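You operate a simulated robot arm through the tools that you are given. There is no shell and no other tool. Be economical: measure what you need, move in short steps, check, and stop when the job is done.

Carry out the task below with a simulated robot arm. There is one attempt and no reset: what you move stays moved.

JOB
Fetch the green bundle and set it on the sleeve well. Put the size tile marked "4 mm" from the top of the line table in the white bucket there and the size tile marked "2 mm" on top of the green roll. Push the dryer door shut. Count the rinse bottles on the top of the coder bench, then put as many of the blue tiles from the top of the coder bench on the open end of the sealer belt. Press the bench date button two times. The order is free.

Only the result counts: the job must be done as asked and must still hold three seconds after the hand-in. Knocking over, shifting, dropping, spilling or breaking anything else fails it.

ROBOT AND FRAMES
A 7-joint arm with a vacuum gripper on a trunk, on a base that drives. Base frame: it is fixed to the floor where the robot stands at the start and does not move with it; the origin is under the middle of the robot, x ahead of it, y to its left, z up. Lengths are in m, angles in degrees, forces in N, time in s.
Its first joint turns from -166.0 to 166.0 degrees. Places, roughly: bench date button [-8.9, 0.2, 0.8]; blue tile [-8.75, 0.25, 0.75]; bucket (19x19x18 cm) [0.1, -1, 0.8]; dryer door [0.3, 3.8, 0.7]; green bundle (10x5x3 cm) [0.7, -0.2, 0.9]; green roll (6x6x10 cm) [0.2, -0.6, 0.8]; open end of the sealer belt (32x24 cm) [-5.76, -2.9, 0.96]; rinse bottle [-9, 1.5, 0.75]; size tile [0, -0.75, 0.75]; sleeve well (22x17 cm) [0.96, 0.72, 0.96]. Payload 1.06 kg.
Tool frame: the origin (TCP) lies in the middle of the cups' lips, and z points out of the cups. The gripper has 1 cup of 0.024 m across, covering 0.024 by 0.024 m (tool x, y); the bellows give 0.008 m. With the vacuum on, a cup seals on a smooth face that it is pressed against (1 to 4 N); it does not hold porous or soft things. The pull reaches 23 N.
Orientation is that of the tool frame in the base frame, as [roll, pitch, yaw] about the fixed x, y, z axes, in that order (R = Rz(yaw) Ry(pitch) Rx(roll)). With the cups facing straight down, the tool's x points along the base's -x, its y along +y and its z along -z.

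CONTROLS
- The arm moves only by the tool play_rows. Its argument "targets" is a list of rows, each a list of 7 numbers: the shift along the tool's x, y, z in units of 30 mm (1.0 is 30 mm), then the turn, a rotation vector about the tool's x, y, z in units of 6 degrees (1.0 is 6 degrees), then the vacuum: 1 switches it on, 0 off. In form: [[x, y, z, wx, wy, wz, vac], ...]. A call has 1 to 20 rows; each row shifts and turns the commanded pose from where the row before left it, along the tool's axes as they then stand. A call with a number of a shift or a turn outside -1 to 1 is refused whole. Each row takes 0.2 s and may step no farther than 0.05 m and 8.6 degrees from the row before; otherwise, or with a gripper value out of range, the whole call is refused. Where a pose cannot be reached the arm comes as near as it can. A force on the tool above 40 N (or 10 N above the force at the start of the call, whichever is more), or a blocked arm, ends the call early, and 0.2 s more pass. The pull builds up within a second once a cup has sealed. Time passes only in rows, and 0.2 s behind the last, so rows that do not move give it time. The reply holds the time, the measured pose of the TCP, the force on the tool along the base axes and the pull of the vacuum, in the units named above and with some noise, with the torque about the TCP (base axes, N m) and any sound that the robot's microphone picked up, and new pictures: "pictures" is both (left out), scene, wrist or none.
- Cameras (640 x 400 px; columns grow to the right, rows downward): "scene" is now at [0.1653, 0.1607, 1.4723]; the picture's right is [-0.59, -0.81, 0.00], its down [-0.58, 0.43, -0.69] and it looks along [0.56, -0.41, -0.72] (base axes); focal length 214 px, centre (320, 200). "wrist" rides on the gripper at [0.078, 0.019, -0.096] in the tool frame; the picture's right is [-0.24, 0.97, 0.00], its down [-0.71, -0.17, -0.68] and it looks along [-0.67, -0.16, 0.73] (tool axes); focal length 243 px, centre (320, 200). There is no depth. A picture from a camera that has moved, and an enlarged one, comes with that camera's place and axes in the base frame and with its lens.
- roll_base(legs): drives the robot by 1 to 6 legs, each [ahead, left, turn to the left] in m, m and degrees, along the robot's own axes; the way and the turn of a leg run together, so that a leg with both is an arc; at most 1.5 m and 180 degrees a leg. The arm and the cameras ride along, it lands a little off, and it stops where it bumps. It gives what a move gives, and a new picture of the scene camera.
- aim_head(pan, tilt): turns the head with the scene camera to pan (to the left, within 120 degrees either way) and tilt (down, from -29 to 69), counted from straight ahead of the robot. It gives what a move gives, and a new picture of the scene camera.
- close_up(camera, box): a new picture of the part [left, top, right, bottom] of that camera's present view, enlarged. No time passes.
- job_done(): hands the job in; it is judged then, once.

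Go step by step. Nothing tells you exact positions but the pictures and the camera data: compare them with the known pose of the tool, close in by small moves and look again before you grip or let go. The budget is 186 turns and 260 pictures, counting those below and the enlarged ones. Unless the task says otherwise, let go and move clear before handing in.

The tools are called after "Call:" as a command line: name --pt "numbers of a row" for each row, then --argument value for the rest, lists and objects as JSON in quotes. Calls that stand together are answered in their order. play_rows: Moves the arm, as the interface text tells. Its arguments: {"type":"object","properties":{"targets":{"type":"array","items":{"type":"array","items":{"type":"number"}}},"pictures":{"type":"string","enum":["both","scene","wrist","none"]}},"required":["targets"]} The other tools are called the same way: roll_base (legs) drives the base; aim_head (pan, tilt) turns the head that bears the scene camera; close_up (camera, box) takes an enlarged picture of a part of a camera's view; job_done () hands the job in.

At the start:

```text
t: 0.0
tcp_pos: [0.0795, -0.426, 1.1475]
orientation: [-179.9, -0.1, -179.9]
ft_force: [0.6, -0.1, -0.5]
moment: [-0.02, 0.04, 0.05]
pull: 0.0
robot x, y, heading: [-0.0023, 0.0038, -0.1]
head pan, tilt: [-36.3, 46.4]
```

scene: 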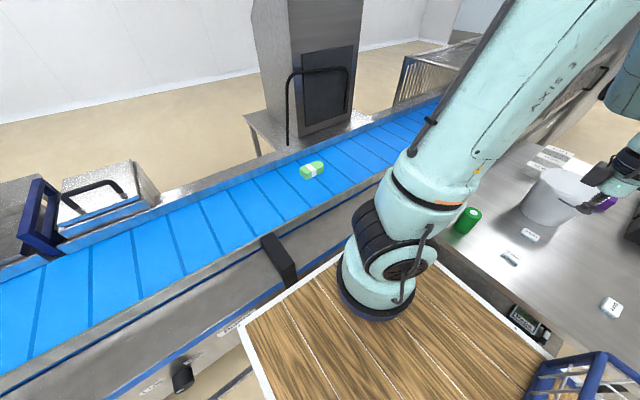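
wrist: 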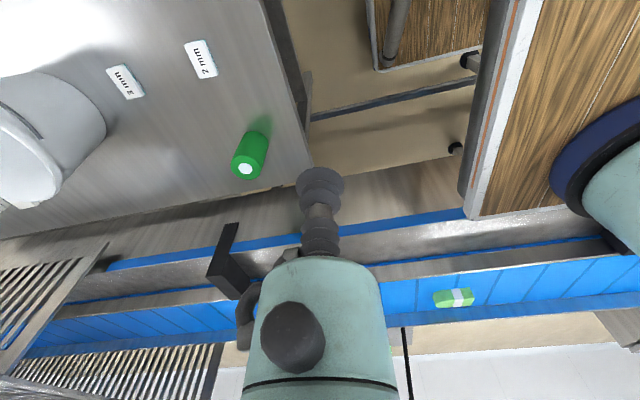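

I see the green bundle on the blue belt at about (0.745, -0.21) and the roll, bucket and tiles on the table to the right. I'll take close-ups first.

Call:
close_up --camera "scene" --box '[260, 130, 380, 205]'

Call:
close_up --camera "scene" --box '[420, 120, 640, 340]'

Call:
aim_head --pan 40 --tilt 30

```text
5.33 times, centred on (320, 168) of scene
camera zoom: at [0.1653, 0.1607, 1.4723], right [-0.59, -0.81, 0.0], down [-0.58, 0.43, -0.69], along [0.56, -0.41, -0.72], focal length 1144 px, centre (320, 373)
```

zoom: 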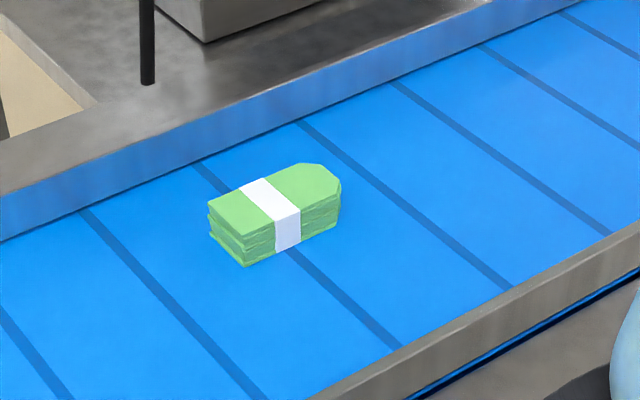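

```text
1.82 times, centred on (530, 230) of scene
camera zoom: at [0.1653, 0.1607, 1.4723], right [-0.59, -0.81, 0.0], down [-0.58, 0.43, -0.69], along [0.56, -0.41, -0.72], focal length 390 px, centre (-62, 146)
```

zoom: 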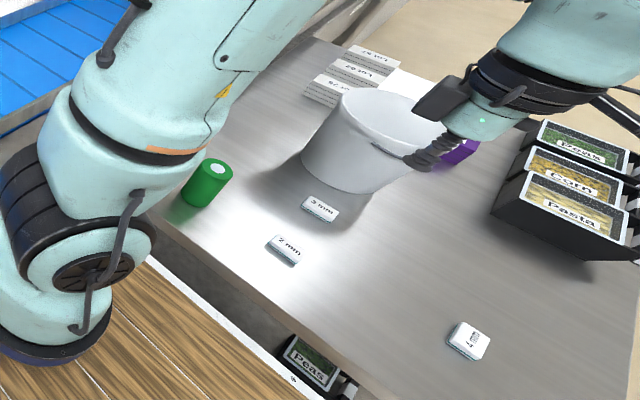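

```text
t: 1.5
tcp_pos: [0.0806, -0.4255, 1.1476]
orientation: [180.0, -0.1, 180.0]
ft_force: [0.2, 0.1, -0.7]
moment: [0.0, 0.03, 0.02]
pull: 0.1
robot x, y, heading: [-0.0001, -0.0011, 0.2]
head pan, tilt: [40.0, 30.0]
camera scene: at [0.17, 0.2662, 1.497], right [0.64, -0.77, 0.0], down [-0.38, -0.32, -0.87], along [0.66, 0.56, -0.5], focal length 214 px, centre (320, 200)
```

scene: 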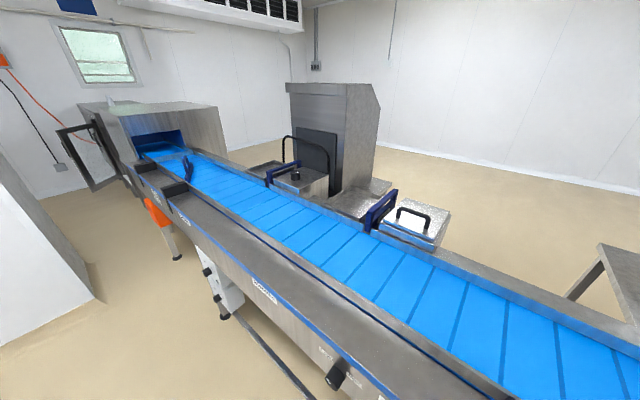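

The sleeve well should project near (352, 204). I'll enlarge that area and the dryer.

Call:
close_up --camera "scene" --box '[240, 130, 480, 280]'

Call:
close_up --camera "scene" --box '[30, 80, 270, 230]'

```text
2.67 times, centred on (360, 205) of scene
camera zoom: at [0.17, 0.2662, 1.497], right [0.64, -0.77, 0.0], down [-0.38, -0.32, -0.87], along [0.66, 0.56, -0.5], focal length 572 px, centre (213, 187)
```

zoom: 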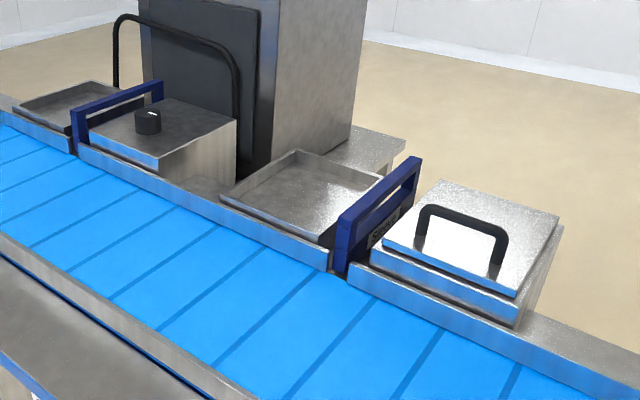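

```text
2.67 times, centred on (150, 155) of scene
camera zoom: at [0.17, 0.2662, 1.497], right [0.64, -0.77, 0.0], down [-0.38, -0.32, -0.87], along [0.66, 0.56, -0.5], focal length 572 px, centre (773, 320)
```

zoom: 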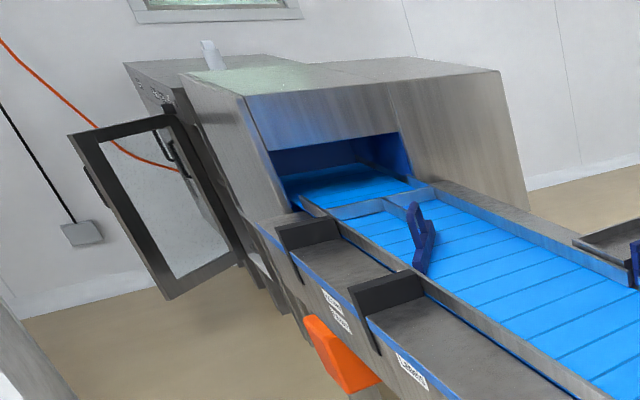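

The well is the shallow tray beyond the belt. I'll move the tool over the bundle at height.

Call:
aim_head --pan -15 --tilt 40

Call:
play_rows --pt "-1 0.33 0 0 0 0 0" --pt "-1 0.33 0 0 0 0 0" --pt "-1 0.33 0 0 0 0 0" --pt "-1 0.33 0 0 0 0 0" --pt "-1 0.33 0 0 0 0 0" --pt "-1 0.33 0 0 0 0 0" --pt "-1 0.33 0 0 0 0 0" --pt "-1 0.33 0 0 0 0 0" --pt "-1 0.33 0 0 0 0 0" --pt "-1 0.33 0 0 0 0 0" --pt "-1 0.33 0 0 0 0 0" --pt "-1 0.33 0 0 0 0 0" --pt "-1 0.33 0 0 0 0 0" --pt "-1 0.33 0 0 0 0 0" --pt "-1 0.33 0 0 0 0 0" --pt "-1 0.33 0 0 0 0 0" --pt "-1 0.33 0 0 0 0 0" --pt "-1 0.33 0 0 0 0 0" --pt "-1 0.33 0 0 0 0 0" --pt "-1 0.33 0 0 0 0 0"

```text
t: 2.7
tcp_pos: [0.0798, -0.4249, 1.149]
orientation: [180.0, 0.0, -180.0]
ft_force: [0.7, -0.8, -0.2]
moment: [-0.04, 0.01, -0.01]
pull: 0.0
robot x, y, heading: [-0.0016, 0.0003, 0.2]
head pan, tilt: [-15.0, 40.0]
camera scene: at [0.1828, 0.1862, 1.4816], right [-0.26, -0.97, 0.0], down [-0.62, 0.17, -0.77], along [0.74, -0.2, -0.64], focal length 214 px, centre (320, 200)
```

scene: 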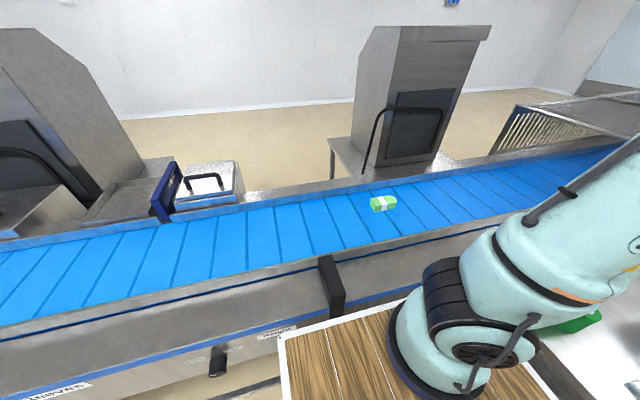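

```text
t: 6.9
tcp_pos: [0.6832, -0.2247, 1.1517]
orientation: [-179.9, 0.0, -180.0]
ft_force: [2.1, 1.2, 0.9]
moment: [-0.03, 0.02, 0.0]
pull: 0.1
robot x, y, heading: [0.0007, 0.0001, 0.2]
head pan, tilt: [-15.0, 40.0]
camera scene: at [0.1825, 0.1861, 1.4817], right [-0.26, -0.97, 0.0], down [-0.62, 0.17, -0.77], along [0.74, -0.2, -0.64], focal length 214 px, centre (320, 200)
camera wrist: at [0.605, -0.2044, 1.247], right [0.24, 0.97, 0.0], down [0.71, -0.17, 0.68], along [0.67, -0.16, -0.73], focal length 243 px, centre (320, 200)
```

scene: 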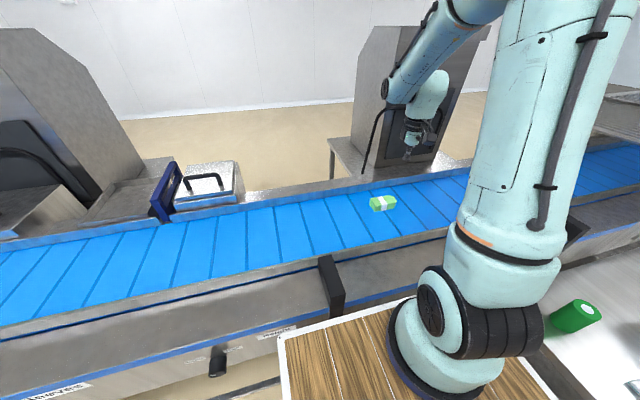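
wrist: 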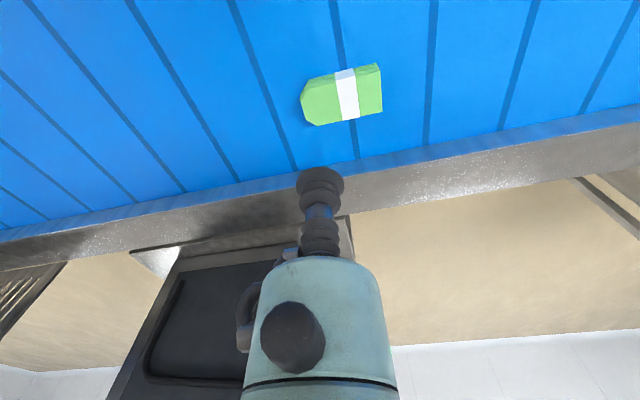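

The bundle top works out to about (0.71, -0.20, 0.94-0.98). I'll close in from above and look again.

Call:
play_rows --pt "-0.5 0.45 0.8 0 0 0 0" --pt "-0.5 0.45 0.8 0 0 0 0" --pt "0 0 0.8 0 0 0 0" --pt "0 0 0.8 0 0 0 0" --pt "0 0 0.5 0 0 0 0"

```text
t: 8.1
tcp_pos: [0.7121, -0.1994, 1.0392]
orientation: [180.0, -0.1, -180.0]
ft_force: [-0.7, -0.2, -0.1]
moment: [0.02, 0.02, -0.04]
pull: 0.0
robot x, y, heading: [-0.001, 0.0018, -0.0]
head pan, tilt: [-15.0, 40.0]
camera scene: at [0.1826, 0.1862, 1.4816], right [-0.26, -0.97, 0.0], down [-0.62, 0.17, -0.77], along [0.74, -0.2, -0.64], focal length 214 px, centre (320, 200)
camera wrist: at [0.6326, -0.1804, 1.1347], right [0.24, 0.97, 0.0], down [0.71, -0.17, 0.69], along [0.67, -0.16, -0.73], focal length 243 px, centre (320, 200)
```

scene: 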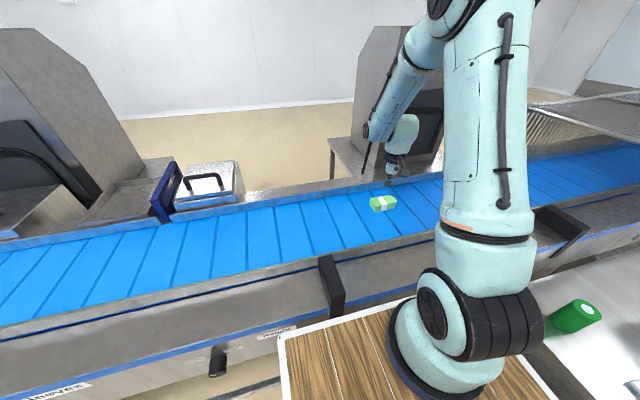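
wrist: 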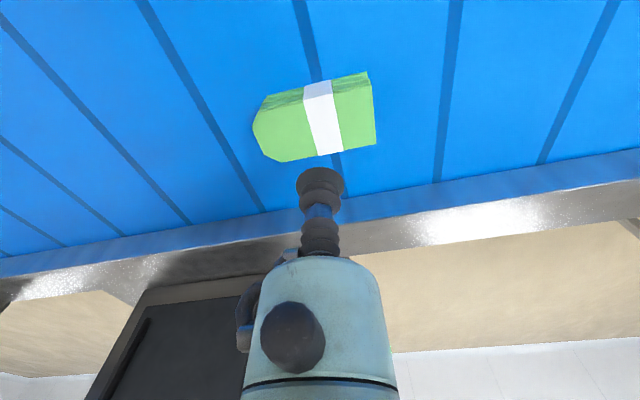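

The band is almost straight below. I'll shift 1.5 cm ahead and go down 5 cm.

Call:
play_rows --pt "-0.5 0 0.8 0 0 0 0" --pt "0 0 0.8 0 0 0 0" --pictures "wrist"

Call:
close_up --camera "scene" --box '[330, 150, 450, 225]'

```text
t: 8.7
tcp_pos: [0.7269, -0.1987, 0.9875]
orientation: [-180.0, 0.0, -179.9]
ft_force: [0.0, -0.3, 0.7]
moment: [0.0, -0.02, 0.02]
pull: 0.1
robot x, y, heading: [-0.0012, 0.0015, 0.1]
head pan, tilt: [-15.0, 40.0]
camera wrist: at [0.6477, -0.1797, 1.0844], right [0.24, 0.97, 0.0], down [0.71, -0.17, 0.69], along [0.67, -0.16, -0.73], focal length 243 px, centre (320, 200)
```

wrist: 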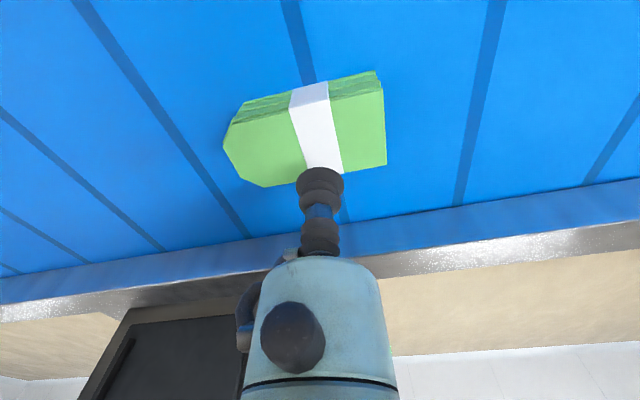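

```text
5.33 times, centred on (390, 188) of scene
camera zoom: at [0.1826, 0.1862, 1.4817], right [-0.26, -0.97, 0.0], down [-0.62, 0.17, -0.77], along [0.74, -0.2, -0.64], focal length 1144 px, centre (-53, 267)
```

zoom: 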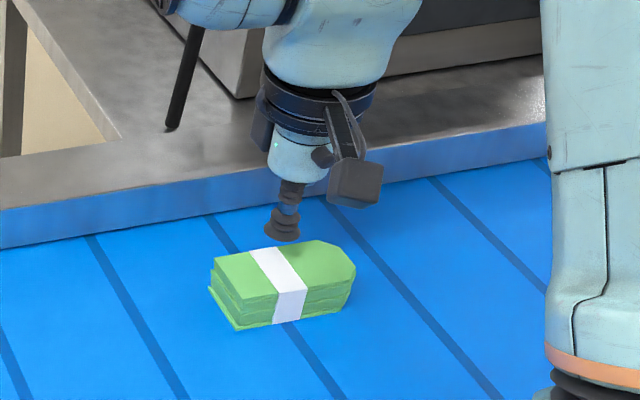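

The cup is over the band. I'll go down with the vacuum on in small steps.

Call:
play_rows --pt "0 -0.07 0.7 0 0 0 1" --pt "0 0 0.3 0 0 0 1" --pt "0 0 0.2 0 0 0 1" --pt "0 0 0.15 0 0 0 1" --pictures "wrist"

Call:
close_up --camera "scene" --box '[350, 170, 430, 220]'

```text
t: 9.7
tcp_pos: [0.7264, -0.2023, 0.9507]
orientation: [-179.9, 0.4, -180.0]
ft_force: [-0.3, -2.1, 39.1]
moment: [0.05, 0.1, 0.03]
pull: 23.2
robot x, y, heading: [-0.0003, 0.0042, -0.1]
head pan, tilt: [-15.0, 40.0]
camera wrist: at [0.6475, -0.1832, 1.0462], right [0.24, 0.97, 0.0], down [0.7, -0.17, 0.69], along [0.67, -0.16, -0.73], focal length 243 px, centre (320, 200)
```

wrist: 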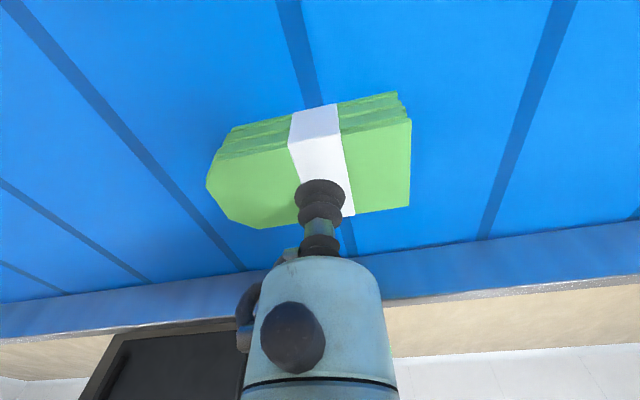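

```text
8.00 times, centred on (390, 195) of scene
camera zoom: at [0.1814, 0.1864, 1.4818], right [-0.26, -0.97, 0.0], down [-0.62, 0.17, -0.77], along [0.74, -0.2, -0.64], focal length 1716 px, centre (-240, 240)
```

zoom: 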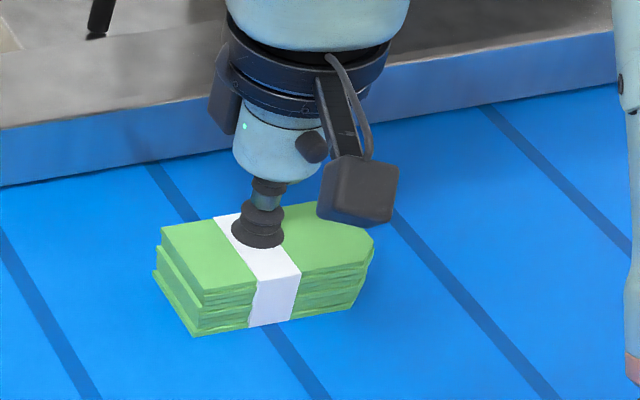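

The bundle is sealed (pull 23 N). I'll lift it straight up well clear.

Call:
play_rows --pt "0 0 -0.3 0 0 0 1" --pt "0 0 -0.7 0 0 0 1" --pt "0 0 -1 0 0 0 1" --pt "0 0 -1 0 0 0 1" --pt "0 0 -1 0 0 0 1" --pt "0 0 -1 0 0 0 1" --pt "0 0 -1 0 0 0 1" --pt "0 0 -1 0 0 0 1" --pt "0 0 -1 0 0 0 1" --pt "0 0 -1 0 0 0 1"

Call:
aim_head --pan 50 --tilt 55

```text
t: 11.9
tcp_pos: [0.7258, -0.2022, 1.2173]
orientation: [180.0, 0.0, 179.9]
ft_force: [0.4, 0.2, -1.2]
moment: [-0.01, 0.0, -0.02]
pull: 23.2
robot x, y, heading: [0.0004, 0.0017, -0.1]
head pan, tilt: [-15.0, 40.0]
camera scene: at [0.183, 0.1861, 1.4816], right [-0.26, -0.97, 0.0], down [-0.62, 0.17, -0.77], along [0.74, -0.2, -0.64], focal length 214 px, centre (320, 200)
camera wrist: at [0.6458, -0.1828, 1.3137], right [0.24, 0.97, 0.0], down [0.71, -0.17, 0.68], along [0.67, -0.16, -0.73], focal length 243 px, centre (320, 200)
```

scene: 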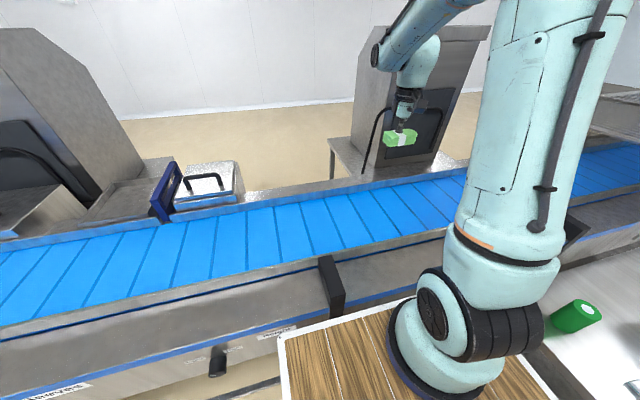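
wrist: 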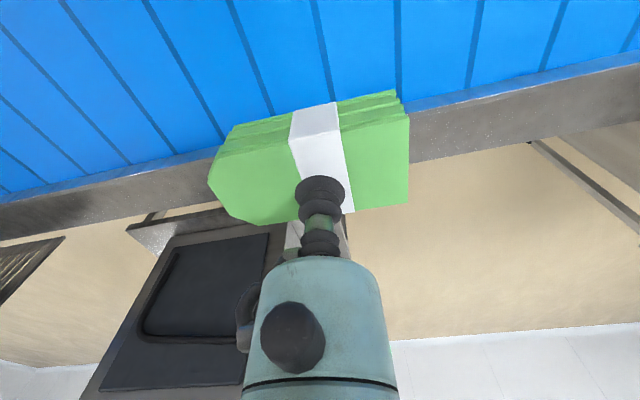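

```text
t: 13.3
tcp_pos: [0.7243, -0.2017, 1.2165]
orientation: [180.0, 0.0, -180.0]
ft_force: [0.7, -0.6, -1.1]
moment: [0.04, -0.02, 0.03]
pull: 23.3
robot x, y, heading: [-0.0007, -0.0043, 0.0]
head pan, tilt: [50.0, 55.0]
camera scene: at [0.1471, 0.2634, 1.461], right [0.77, -0.64, 0.0], down [-0.53, -0.63, -0.57], along [0.37, 0.44, -0.82], focal length 214 px, centre (320, 200)
```

scene: 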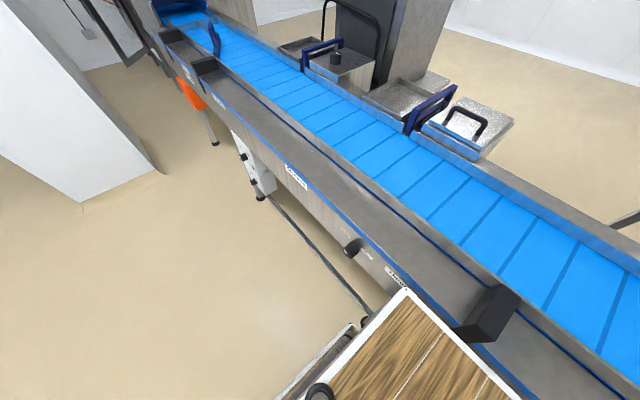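

The floor to the left is clear, but a knob sticks out of the conveyor's side. I'll back off a little, slide left past it and come in again.

Call:
roll_base --legs '[[-0.12, 0, 0], [0, 0.75, 0]]'

```text
t: 18.2
tcp_pos: [0.6082, 0.5355, 1.2186]
orientation: [180.0, -0.1, 179.2]
ft_force: [0.2, 0.3, -0.7]
moment: [0.01, 0.0, 0.03]
pull: 22.9
robot x, y, heading: [-0.1121, 0.7483, -1.0]
head pan, tilt: [50.0, 55.0]
camera scene: at [0.0372, 1.0089, 1.4609], right [0.76, -0.65, 0.0], down [-0.54, -0.62, -0.57], along [0.37, 0.43, -0.82], focal length 214 px, centre (320, 200)
```

scene: 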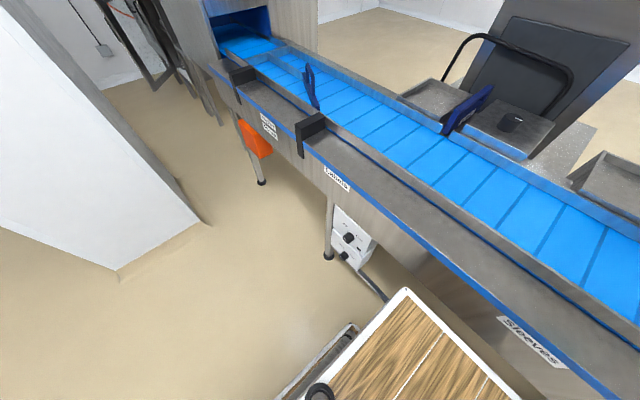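

The cart slid past with room to spare. Now I'll go forward again and look ahead.

Call:
roll_base --legs '[[0.11, 0, 1]]'

Call:
aim_head --pan 0 --tilt 40

```text
t: 19.4
tcp_pos: [0.7199, 0.5482, 1.2181]
orientation: [180.0, 0.0, -179.8]
ft_force: [-0.5, -0.2, -1.3]
moment: [-0.02, -0.05, -0.02]
pull: 23.0
robot x, y, heading: [-0.0035, 0.7452, 0.4]
head pan, tilt: [50.0, 55.0]
camera scene: at [0.1398, 1.0114, 1.4609], right [0.77, -0.64, 0.0], down [-0.52, -0.63, -0.57], along [0.37, 0.44, -0.82], focal length 214 px, centre (320, 200)
```

scene: 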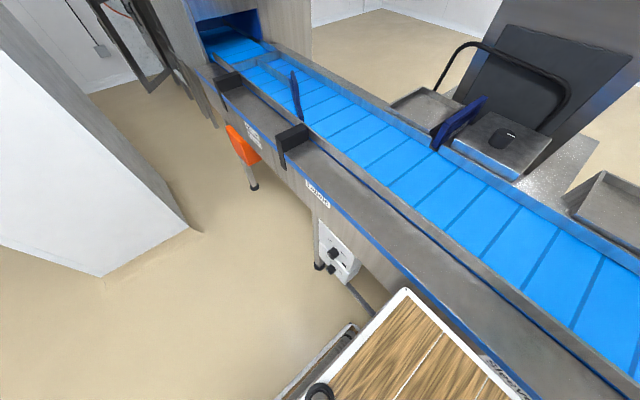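

```text
t: 20.5
tcp_pos: [0.7194, 0.5495, 1.2171]
orientation: [-180.0, 0.0, -179.6]
ft_force: [0.1, 0.2, -0.2]
moment: [0.03, 0.0, -0.01]
pull: 23.0
robot x, y, heading: [-0.0082, 0.7483, 0.2]
head pan, tilt: [0.0, 40.0]
camera scene: at [0.1787, 0.9565, 1.4816], right [0.01, -1.0, 0.0], down [-0.64, 0.0, -0.77], along [0.77, 0.01, -0.64], focal length 214 px, centre (320, 200)
```

scene: 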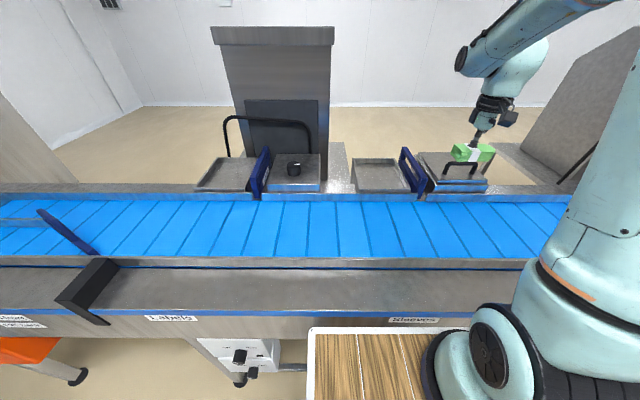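

The sleeve well tray is at (0.96, 0.72), consistent with the picture and the "Sleeves" label. I'll move over it, sideways first.

Call:
play_rows --pt "0 1 0 0 0 0 1" --pt "0 1 0 0 0 0 1" --pt "0 1 0 0 0 0 1" --pt "0 1 0 0 0 0 1" --pt "-0.5 1 0 0 0 0 1" --pt "-1 0.8 0 0 0 0 1" --pt "-1 0 0 0 0 0 1" --pt "-1 0 0 0 0 0 1" --pt "-1 0 0 0 0 0 1" --pt "-1 0 0 0 0 0 1" --pt "-1 0 0 0 0 0 1" --pt "-1 0 0 0 0 0 1" --pt "0 0 1 0 0 0 1" --pt "0 0 1 0 0 0 1" --pt "0 0 1 0 0 0 1"

```text
t: 23.7
tcp_pos: [0.9414, 0.7241, 1.1281]
orientation: [179.9, 0.0, -179.5]
ft_force: [0.6, 0.0, -0.9]
moment: [-0.03, 0.0, 0.03]
pull: 23.1
robot x, y, heading: [-0.0069, 0.7488, 0.4]
head pan, tilt: [0.0, 40.0]
camera scene: at [0.1785, 0.9564, 1.4817], right [0.01, -1.0, 0.0], down [-0.64, 0.0, -0.77], along [0.77, 0.0, -0.64], focal length 214 px, centre (320, 200)
camera wrist: at [0.8629, 0.7435, 1.2239], right [0.23, 0.97, 0.0], down [0.71, -0.17, 0.69], along [0.67, -0.16, -0.73], focal length 243 px, centre (320, 200)
```

scene: 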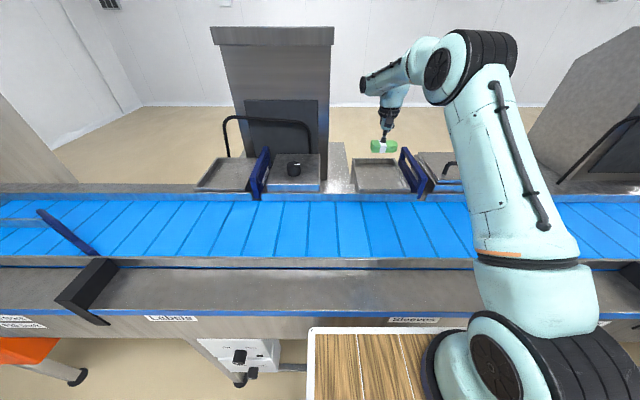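
wrist: 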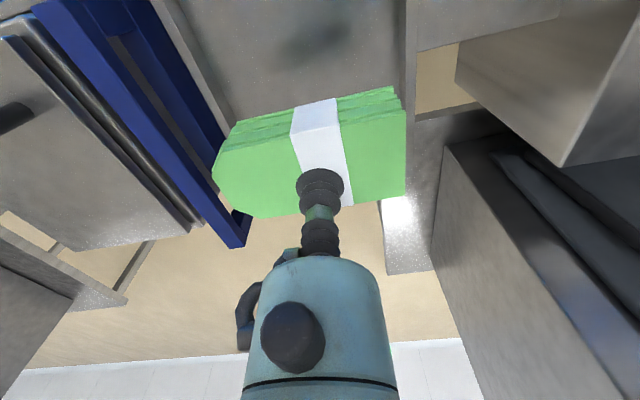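

The tray's inside spans y from about 0.61 to 0.81. I'll shift slightly and lower partway, then look.

Call:
play_rows --pt "-0.3 -0.4 0.8 0 0 0 1" --pt "0 0 0.8 0 0 0 1" --pt "0 0 0.8 0 0 0 1"

Call:
close_up --camera "scene" --box '[320, 120, 440, 210]'

```text
t: 24.5
tcp_pos: [0.9536, 0.7131, 1.0573]
orientation: [-180.0, -0.1, -179.7]
ft_force: [0.0, 0.7, -0.4]
moment: [0.0, 0.03, -0.01]
pull: 22.5
robot x, y, heading: [-0.0033, 0.7491, 0.1]
head pan, tilt: [0.0, 40.0]
camera scene: at [0.1785, 0.9564, 1.4817], right [0.01, -1.0, 0.0], down [-0.64, 0.0, -0.77], along [0.77, 0.0, -0.64], focal length 214 px, centre (320, 200)
camera wrist: at [0.8747, 0.7317, 1.1533], right [0.23, 0.97, 0.0], down [0.71, -0.17, 0.69], along [0.67, -0.16, -0.73], focal length 243 px, centre (320, 200)
```

scene: 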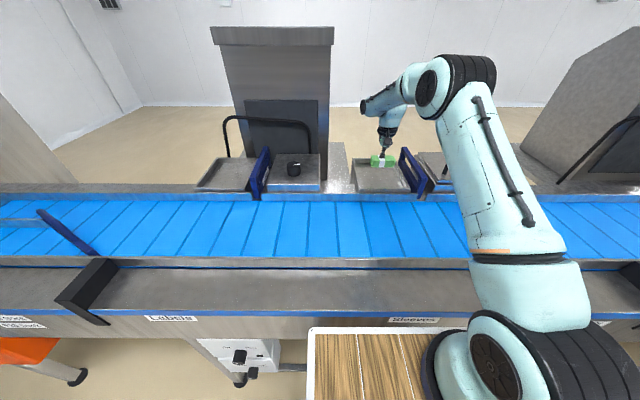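
wrist: 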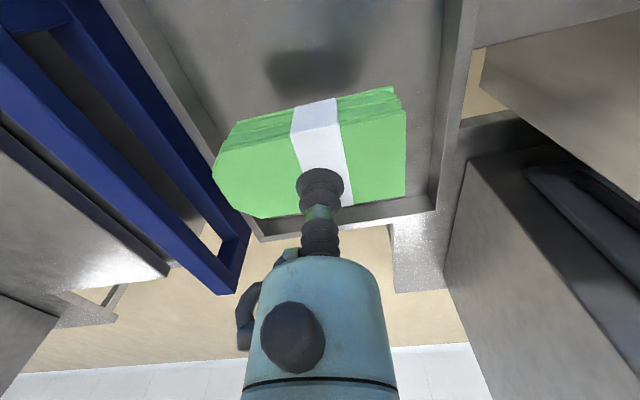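

```text
4.44 times, centred on (380, 165) of scene
camera zoom: at [0.1785, 0.9564, 1.4817], right [0.01, -1.0, 0.0], down [-0.64, 0.0, -0.77], along [0.77, 0.0, -0.64], focal length 953 px, centre (53, 356)
```

zoom: 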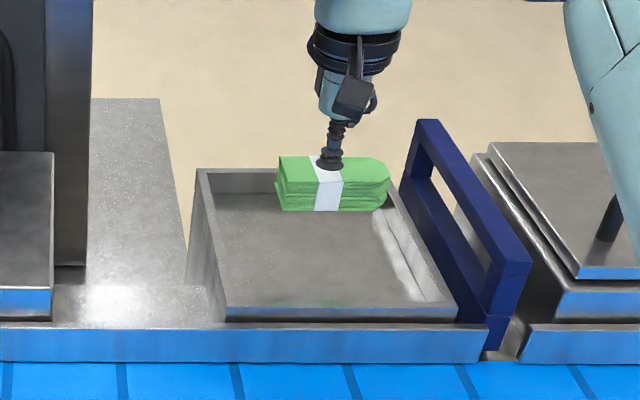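

It hangs within the rim. I'll shift 1 cm left and lower in small steps to contact.

Call:
play_rows --pt "0 0.35 0.7 0 0 0 1" --pt "0 0 0.7 0 0 0 1" --pt "0 0 0.2 0 0 0 1" --pt "0 0 0.15 0 0 0 1" --pictures "wrist"

Call:
close_up --camera "scene" --box '[320, 120, 440, 210]'

```text
t: 25.5
tcp_pos: [0.9521, 0.7231, 1.0033]
orientation: [180.0, 0.0, -179.6]
ft_force: [-0.2, -0.2, -0.8]
moment: [0.0, -0.02, 0.01]
pull: 22.4
robot x, y, heading: [-0.0082, 0.7455, 0.2]
head pan, tilt: [0.0, 40.0]
camera wrist: at [0.8741, 0.7425, 1.0995], right [0.23, 0.97, 0.0], down [0.71, -0.17, 0.68], along [0.67, -0.16, -0.73], focal length 243 px, centre (320, 200)
```

wrist: 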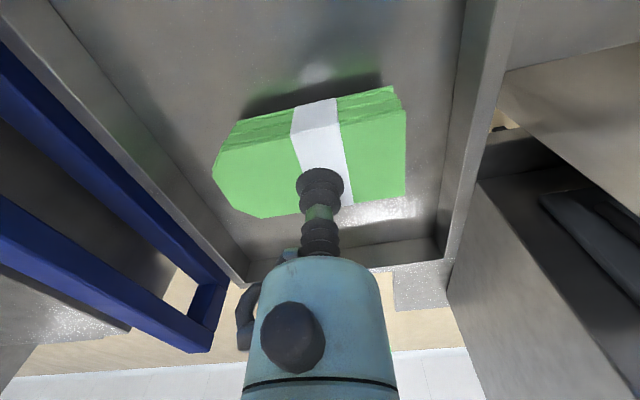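

```text
4.44 times, centred on (380, 165) of scene
camera zoom: at [0.1787, 0.9564, 1.4816], right [0.01, -1.0, 0.0], down [-0.64, 0.0, -0.77], along [0.77, 0.0, -0.64], focal length 953 px, centre (53, 356)
```

zoom: 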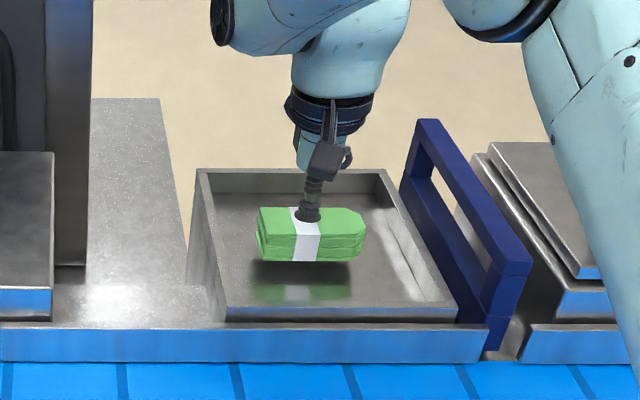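

Still about 1-2 cm above the tray floor and well centred. I'll continue in 3 mm steps.

Call:
play_rows --pt "0 0 0.15 0 0 0 1" --pt "0 0 0.1 0 0 0 1" --pt "0 0 0.1 0 0 0 1" --pt "0 0 0.1 0 0 0 1" --pictures "wrist"

```text
t: 26.5
tcp_pos: [0.9517, 0.722, 0.9884]
orientation: [-180.0, 0.0, -179.7]
ft_force: [-0.6, 0.2, -1.6]
moment: [0.02, -0.03, 0.0]
pull: 22.9
robot x, y, heading: [-0.0078, 0.7487, 0.3]
head pan, tilt: [0.0, 40.0]
camera wrist: at [0.8734, 0.7424, 1.0857], right [0.23, 0.97, 0.0], down [0.71, -0.17, 0.68], along [0.67, -0.16, -0.73], focal length 243 px, centre (320, 200)
```

wrist: 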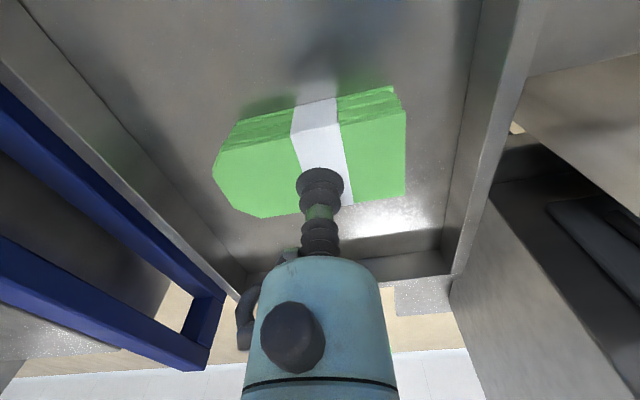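

Call:
play_rows --pt "0 0 0.1 0 0 0 1" --pt "0 0 0.1 0 0 0 1" --pictures "none"

Call:
close_up --camera "scene" --box '[340, 140, 420, 200]'

```text
t: 27.1
tcp_pos: [0.9521, 0.7232, 0.9848]
orientation: [180.0, 0.2, -179.6]
ft_force: [-1.6, -1.5, 18.9]
moment: [0.04, 0.01, -0.01]
pull: 22.7
robot x, y, heading: [-0.0065, 0.7445, 0.4]
head pan, tilt: [0.0, 40.0]
```

```text
6.67 times, centred on (380, 170) of scene
camera zoom: at [0.1777, 0.9564, 1.4818], right [0.01, -1.0, 0.0], down [-0.64, 0.0, -0.77], along [0.77, 0.0, -0.64], focal length 1430 px, centre (-80, 400)
```

zoom: 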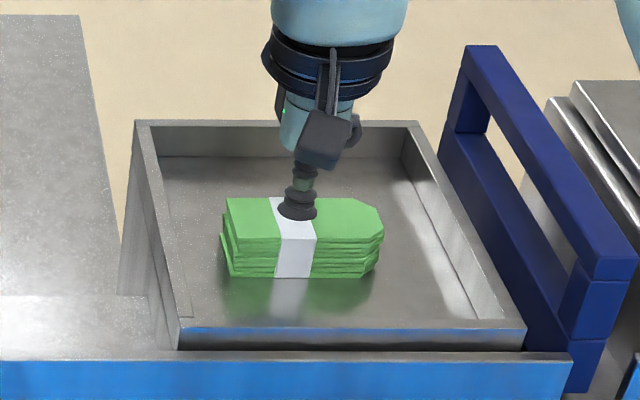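

It is in contact with the floor of the well. I'll release and rise.

Call:
play_rows --pt "0 0 -0.05 0 0 0 0" --pt "0 0 0 0 0 0 0" --pt "0 0 0 0 0 0 0" --pt "0 0 0 0 0 0 0" --pt "0 0 0 0 0 0 0" --pt "0 0 -0.3 0 0 0 0" --pt "0 0 -0.7 0 0 0 0" --pt "0 0 -1 0 0 0 0" --pt "0 0 -1 0 0 0 0" --pt "0 0 -1 0 0 0 0" --pt "0 0 -1 0 0 0 0" --pt "0 0 -1 0 0 0 0" --pt "0 0 -1 0 0 0 0" --pt "0.5 0 -1 0 0 0 0" --pt "1 0 0 0 0 0 0" --pt "1 0 0 0 0 0 0" --pt "1 0 0 0 0 0 0" --pt "1 0 0 0 0 0 0" --pt "1 0 0 0 0 0 0" --pt "1 0 0 0 0 0 0" --pictures "scene"

Call:
close_up --camera "scene" --box '[340, 140, 420, 200]'

Call:
aim_head --pan 85 --tilt 20

```text
t: 31.3
tcp_pos: [0.7579, 0.7191, 1.225]
orientation: [-179.9, 0.0, -179.6]
ft_force: [-0.7, -0.4, -0.2]
moment: [-0.04, 0.02, 0.01]
pull: 0.1
robot x, y, heading: [-0.005, 0.7445, 0.3]
head pan, tilt: [0.0, 40.0]
camera scene: at [0.1792, 0.9565, 1.4816], right [0.01, -1.0, 0.0], down [-0.64, 0.0, -0.77], along [0.77, 0.0, -0.64], focal length 214 px, centre (320, 200)
```

scene: 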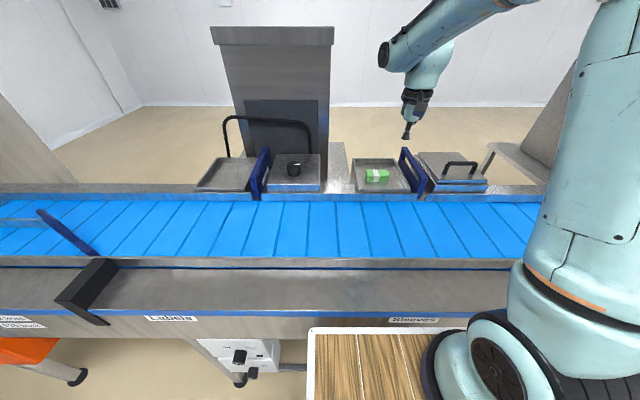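

```text
6.67 times, centred on (380, 170) of scene
camera zoom: at [0.1792, 0.9565, 1.4816], right [0.01, -1.0, 0.0], down [-0.64, 0.0, -0.77], along [0.77, 0.0, -0.64], focal length 1430 px, centre (-80, 400)
```

zoom: 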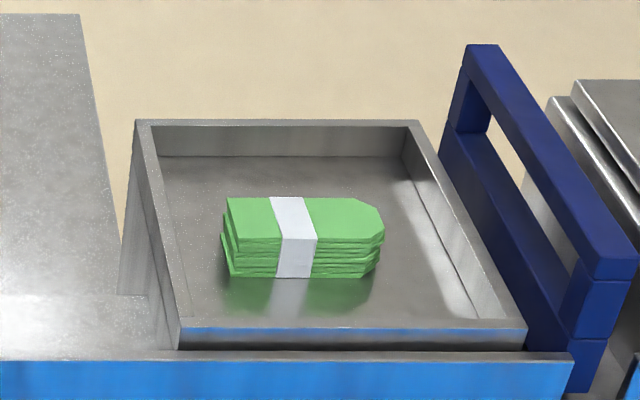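

```text
t: 32.9
tcp_pos: [0.759, 0.7203, 1.2246]
orientation: [179.9, 0.0, -179.7]
ft_force: [-0.2, 0.1, 0.5]
moment: [0.02, 0.02, 0.04]
pull: 0.0
robot x, y, heading: [-0.0075, 0.7452, 0.5]
head pan, tilt: [85.0, 20.0]
camera scene: at [0.1013, 1.0487, 1.513], right [1.0, -0.08, 0.0], down [-0.03, -0.34, -0.94], along [0.08, 0.94, -0.34], focal length 214 px, centre (320, 200)
```

scene: 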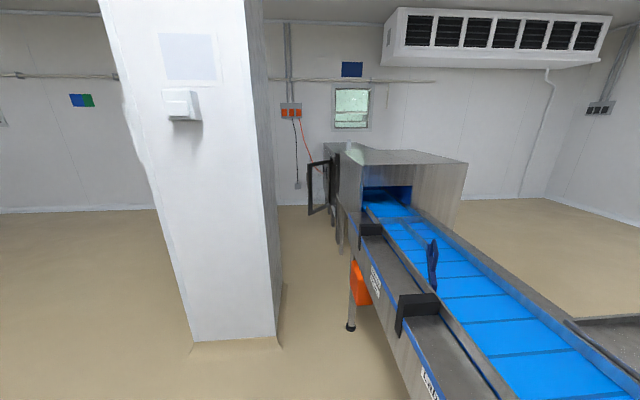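

The bundle sits in the well. Next I study the dryer door; a pillar stands at about x -0.7 to -0.1, y 2.2 to 2.8.

Call:
close_up --camera "scene" --box '[280, 110, 440, 230]'

Call:
aim_head --pan 118 --tilt 25

```text
3.33 times, centred on (360, 170) of scene
camera zoom: at [0.1013, 1.0487, 1.513], right [1.0, -0.08, 0.0], down [-0.03, -0.34, -0.94], along [0.08, 0.94, -0.34], focal length 715 px, centre (187, 300)
```

zoom: 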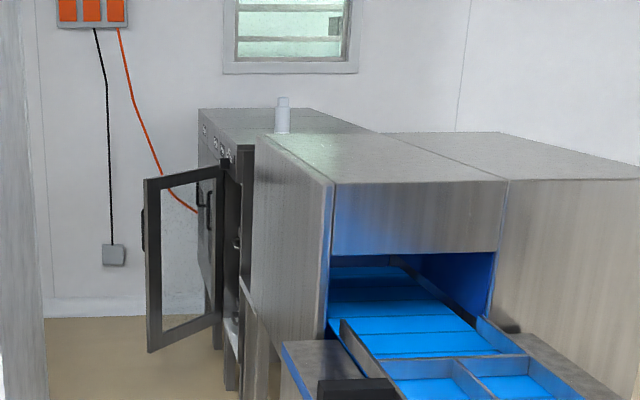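

```text
t: 33.9
tcp_pos: [0.7582, 0.7178, 1.2238]
orientation: [-180.0, 0.0, -179.7]
ft_force: [-0.7, -0.4, 0.2]
moment: [0.0, 0.01, -0.02]
pull: 0.0
robot x, y, heading: [-0.0039, 0.7463, 0.2]
head pan, tilt: [118.0, 25.0]
camera scene: at [0.05, 1.037, 1.505], right [0.88, 0.47, 0.0], down [0.2, -0.37, -0.91], along [-0.43, 0.8, -0.42], focal length 214 px, centre (320, 200)
```

scene: 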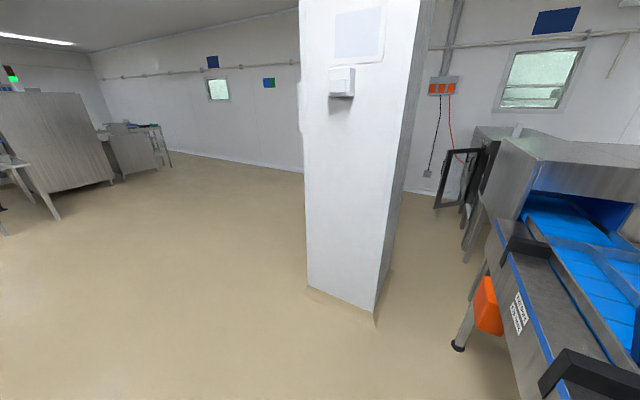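

The dryer door hangs open toward -x, apparently hinged on its near (low-y) post at about (0.47, 3.83). I'll retract the arm, back off and go around the pillar.

Call:
play_rows --pt "1 0 0 0 0 0 0" --pt "1 0 0 0 0 0 0" --pt "1 0 0 0 0 0 0" --pt "1 0 0 0 0 0 0" --pt "1 0 0 0 0 0 0" --pt "1 0 0 0 0 0 0" --pt "1 0 0 0 0 0 0" --pt "1 0 0 0 0 0 0" --pictures "none"

Call:
roll_base --legs '[[-1.3, 0, 0], [-0.3, 0, 0], [0, 1.3, 0]]'

```text
t: 35.7
tcp_pos: [0.5167, 0.7187, 1.2258]
orientation: [-180.0, 0.0, -179.7]
ft_force: [0.1, 0.6, 0.1]
moment: [0.0, 0.0, -0.03]
pull: 0.0
robot x, y, heading: [-0.0046, 0.7474, 0.4]
head pan, tilt: [118.0, 25.0]
```

```text
t: 50.0
tcp_pos: [-1.0877, 1.9803, 1.2256]
orientation: [180.0, 0.0, 178.6]
ft_force: [-0.1, -0.7, 0.5]
moment: [0.0, -0.02, 0.04]
pull: 0.1
robot x, y, heading: [-1.6064, 2.0261, -1.3]
head pan, tilt: [118.0, 25.0]
camera scene: at [-1.5446, 2.313, 1.505], right [0.89, 0.45, 0.0], down [0.19, -0.38, -0.91], along [-0.41, 0.81, -0.42], focal length 214 px, centre (320, 200)
```

scene: 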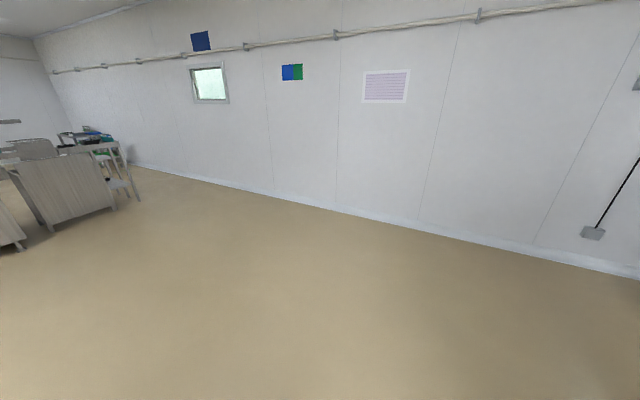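

The way is clear; the wall is at about y 5.1. I'll continue left past the pillar and look at the dryer.

Call:
roll_base --legs '[[0, 1.38, 1.3]]'

Call:
aim_head --pan 10 --tilt 20

Call:
close_up --camera "scene" --box '[180, 80, 480, 280]'

```text
t: 56.8
tcp_pos: [-1.0837, 3.3556, 1.2256]
orientation: [179.9, 0.0, -178.8]
ft_force: [-0.4, -0.7, 1.4]
moment: [0.02, -0.04, -0.03]
pull: 0.0
robot x, y, heading: [-1.6066, 3.3743, 1.2]
head pan, tilt: [118.0, 25.0]
camera scene: at [-1.5545, 3.6674, 1.505], right [0.87, 0.49, 0.0], down [0.21, -0.37, -0.91], along [-0.44, 0.79, -0.42], focal length 214 px, centre (320, 200)
```

scene: 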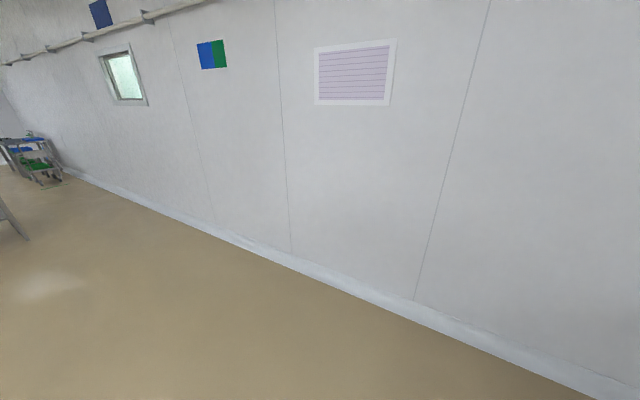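

```text
t: 58.6
tcp_pos: [-1.0833, 3.3554, 1.2258]
orientation: [-180.0, 0.0, -178.9]
ft_force: [0.3, -0.1, -0.1]
moment: [-0.02, -0.02, -0.02]
pull: 0.1
robot x, y, heading: [-1.6073, 3.3739, 1.0]
head pan, tilt: [10.0, 20.0]
camera scene: at [-1.4183, 3.6049, 1.513], right [0.19, -0.98, 0.0], down [-0.34, -0.07, -0.94], along [0.92, 0.18, -0.34], focal length 214 px, centre (320, 200)
```

scene: 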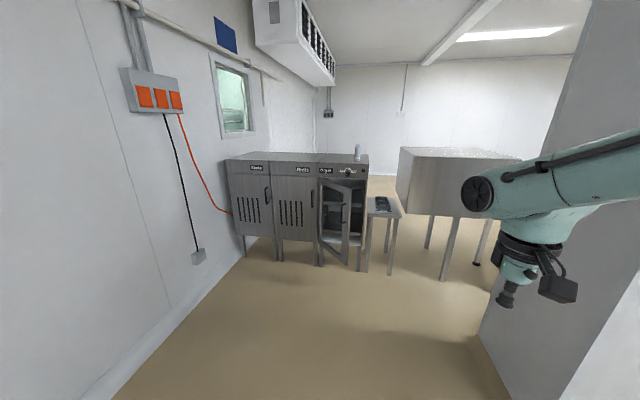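

```text
2.00 times, centred on (330, 180) of scene
camera zoom: at [-1.4183, 3.6049, 1.513], right [0.19, -0.98, 0.0], down [-0.34, -0.07, -0.94], along [0.92, 0.18, -0.34], focal length 429 px, centre (300, 240)
```

zoom: 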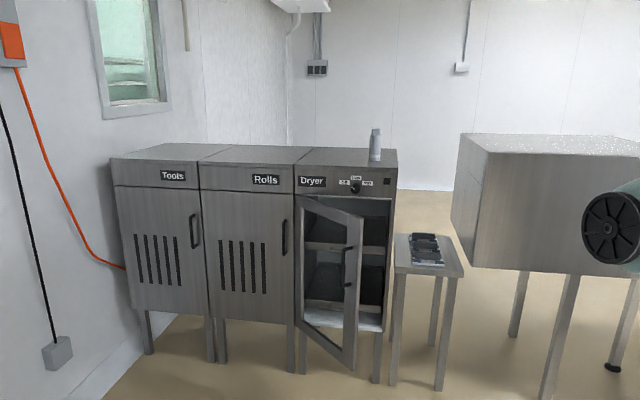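

Now I see it properly: three cabinets, with the Dryer at the right. Its door is hinged on the left post at about (0.54, 3.98), its free edge is at about (0.28, 3.68), and there is a bottle on top. I'll stand in front of it and push with the tool horizontal.

Call:
roll_base --legs '[[0, 0.35, -1], [1.1, 0, 0]]'

Call:
aim_head --pan -5 --tilt 35

```text
t: 66.2
tcp_pos: [0.0252, 3.7258, 1.2254]
orientation: [180.0, 0.1, -178.8]
ft_force: [0.2, 0.5, -1.0]
moment: [-0.04, -0.02, 0.01]
pull: 0.1
robot x, y, heading: [-0.5016, 3.7449, 1.2]
head pan, tilt: [10.0, 20.0]
camera scene: at [-0.3108, 3.975, 1.513], right [0.2, -0.98, 0.0], down [-0.34, -0.07, -0.94], along [0.92, 0.18, -0.34], focal length 214 px, centre (320, 200)
```

scene: 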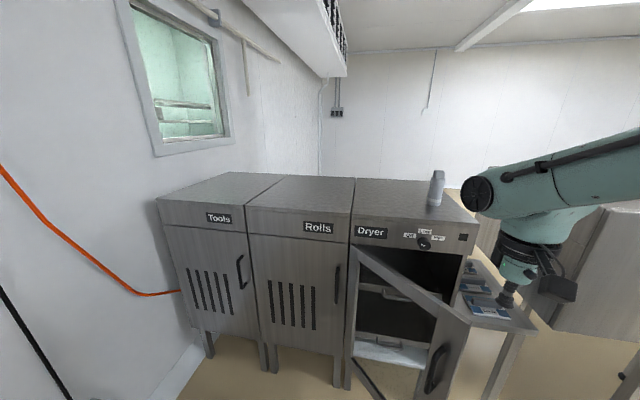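

```text
t: 67.0
tcp_pos: [0.0255, 3.7267, 1.225]
orientation: [-179.9, 0.1, -178.8]
ft_force: [0.3, -0.4, 0.0]
moment: [-0.02, 0.0, -0.03]
pull: 0.1
robot x, y, heading: [-0.4966, 3.7435, 1.4]
head pan, tilt: [-5.0, 35.0]
camera scene: at [-0.3142, 3.9511, 1.4892], right [-0.06, -1.0, 0.0], down [-0.57, 0.04, -0.82], along [0.82, -0.05, -0.57], focal length 214 px, centre (320, 200)
```

scene: 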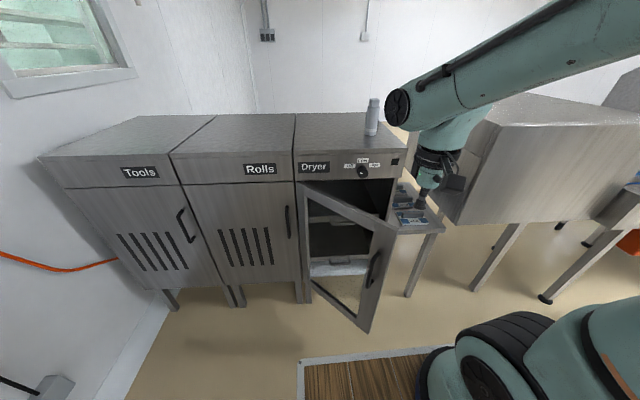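

The door stands about 45° open, with its free top corner near (0.22, 3.66, 1.0) and the handle lower. I'll move ahead a little and pitch the tool to point at +x.

Call:
play_rows --pt "-1 0 0 0 0 0 0" --pt "-1 0 0 0 0 0 0" --pt "-1 0 0 0 0 0 0" --pt "0 0 0 0 -1 0 0" --pt "0 0 0 0 -1 0 0" --pt "0 0 0 0 -1 0 0" --pt "0 0 0 0 -1 0 0" --pt "0 0 0 0 -1 0 0" --pt "0 0 0 0 -1 0 0" --pt "0 0 0 0 -1 0 0" --pt "0 0 0 0 -1 0 0" --pt "0 0 0 0 -1 0 0" --pt "0 0 0 0 -1 0 0" --pt "0 0 0 0 -1 0 0" --pt "0 0 0 0 -1 0 0" --pt "0 0 0 0 -1 0 0" --pt "0 0 0 0 -1 0 0" --pt "0 0 0 0 -1 0 0"

```text
t: 70.8
tcp_pos: [0.1137, 3.7288, 1.2253]
orientation: [180.0, 60.0, -178.9]
ft_force: [0.6, -0.6, 0.1]
moment: [-0.01, 0.01, 0.0]
pull: 0.1
out of reach, approached as far as the arm can: row 14, 15, 16, 17, 18
robot x, y, heading: [-0.4996, 3.748, 1.6]
head pan, tilt: [-5.0, 35.0]
camera scene: at [-0.3142, 3.9511, 1.4892], right [-0.07, -1.0, 0.0], down [-0.57, 0.04, -0.82], along [0.82, -0.05, -0.57], focal length 214 px, centre (320, 200)
camera wrist: at [-0.0086, 3.746, 1.2052], right [0.1, 0.97, 0.2], down [-0.24, -0.18, 0.96], along [0.97, -0.14, 0.21], focal length 243 px, centre (320, 200)
```

scene: 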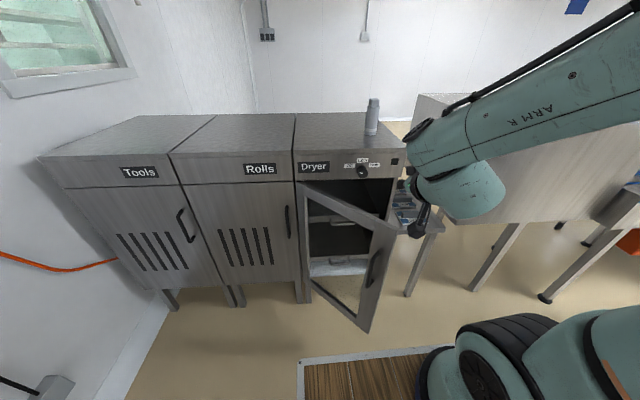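
wrist: 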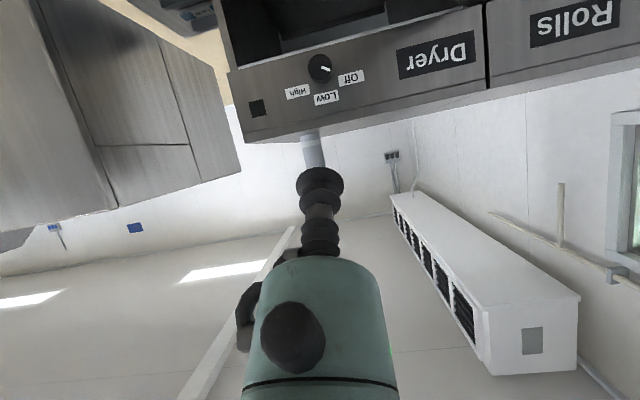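

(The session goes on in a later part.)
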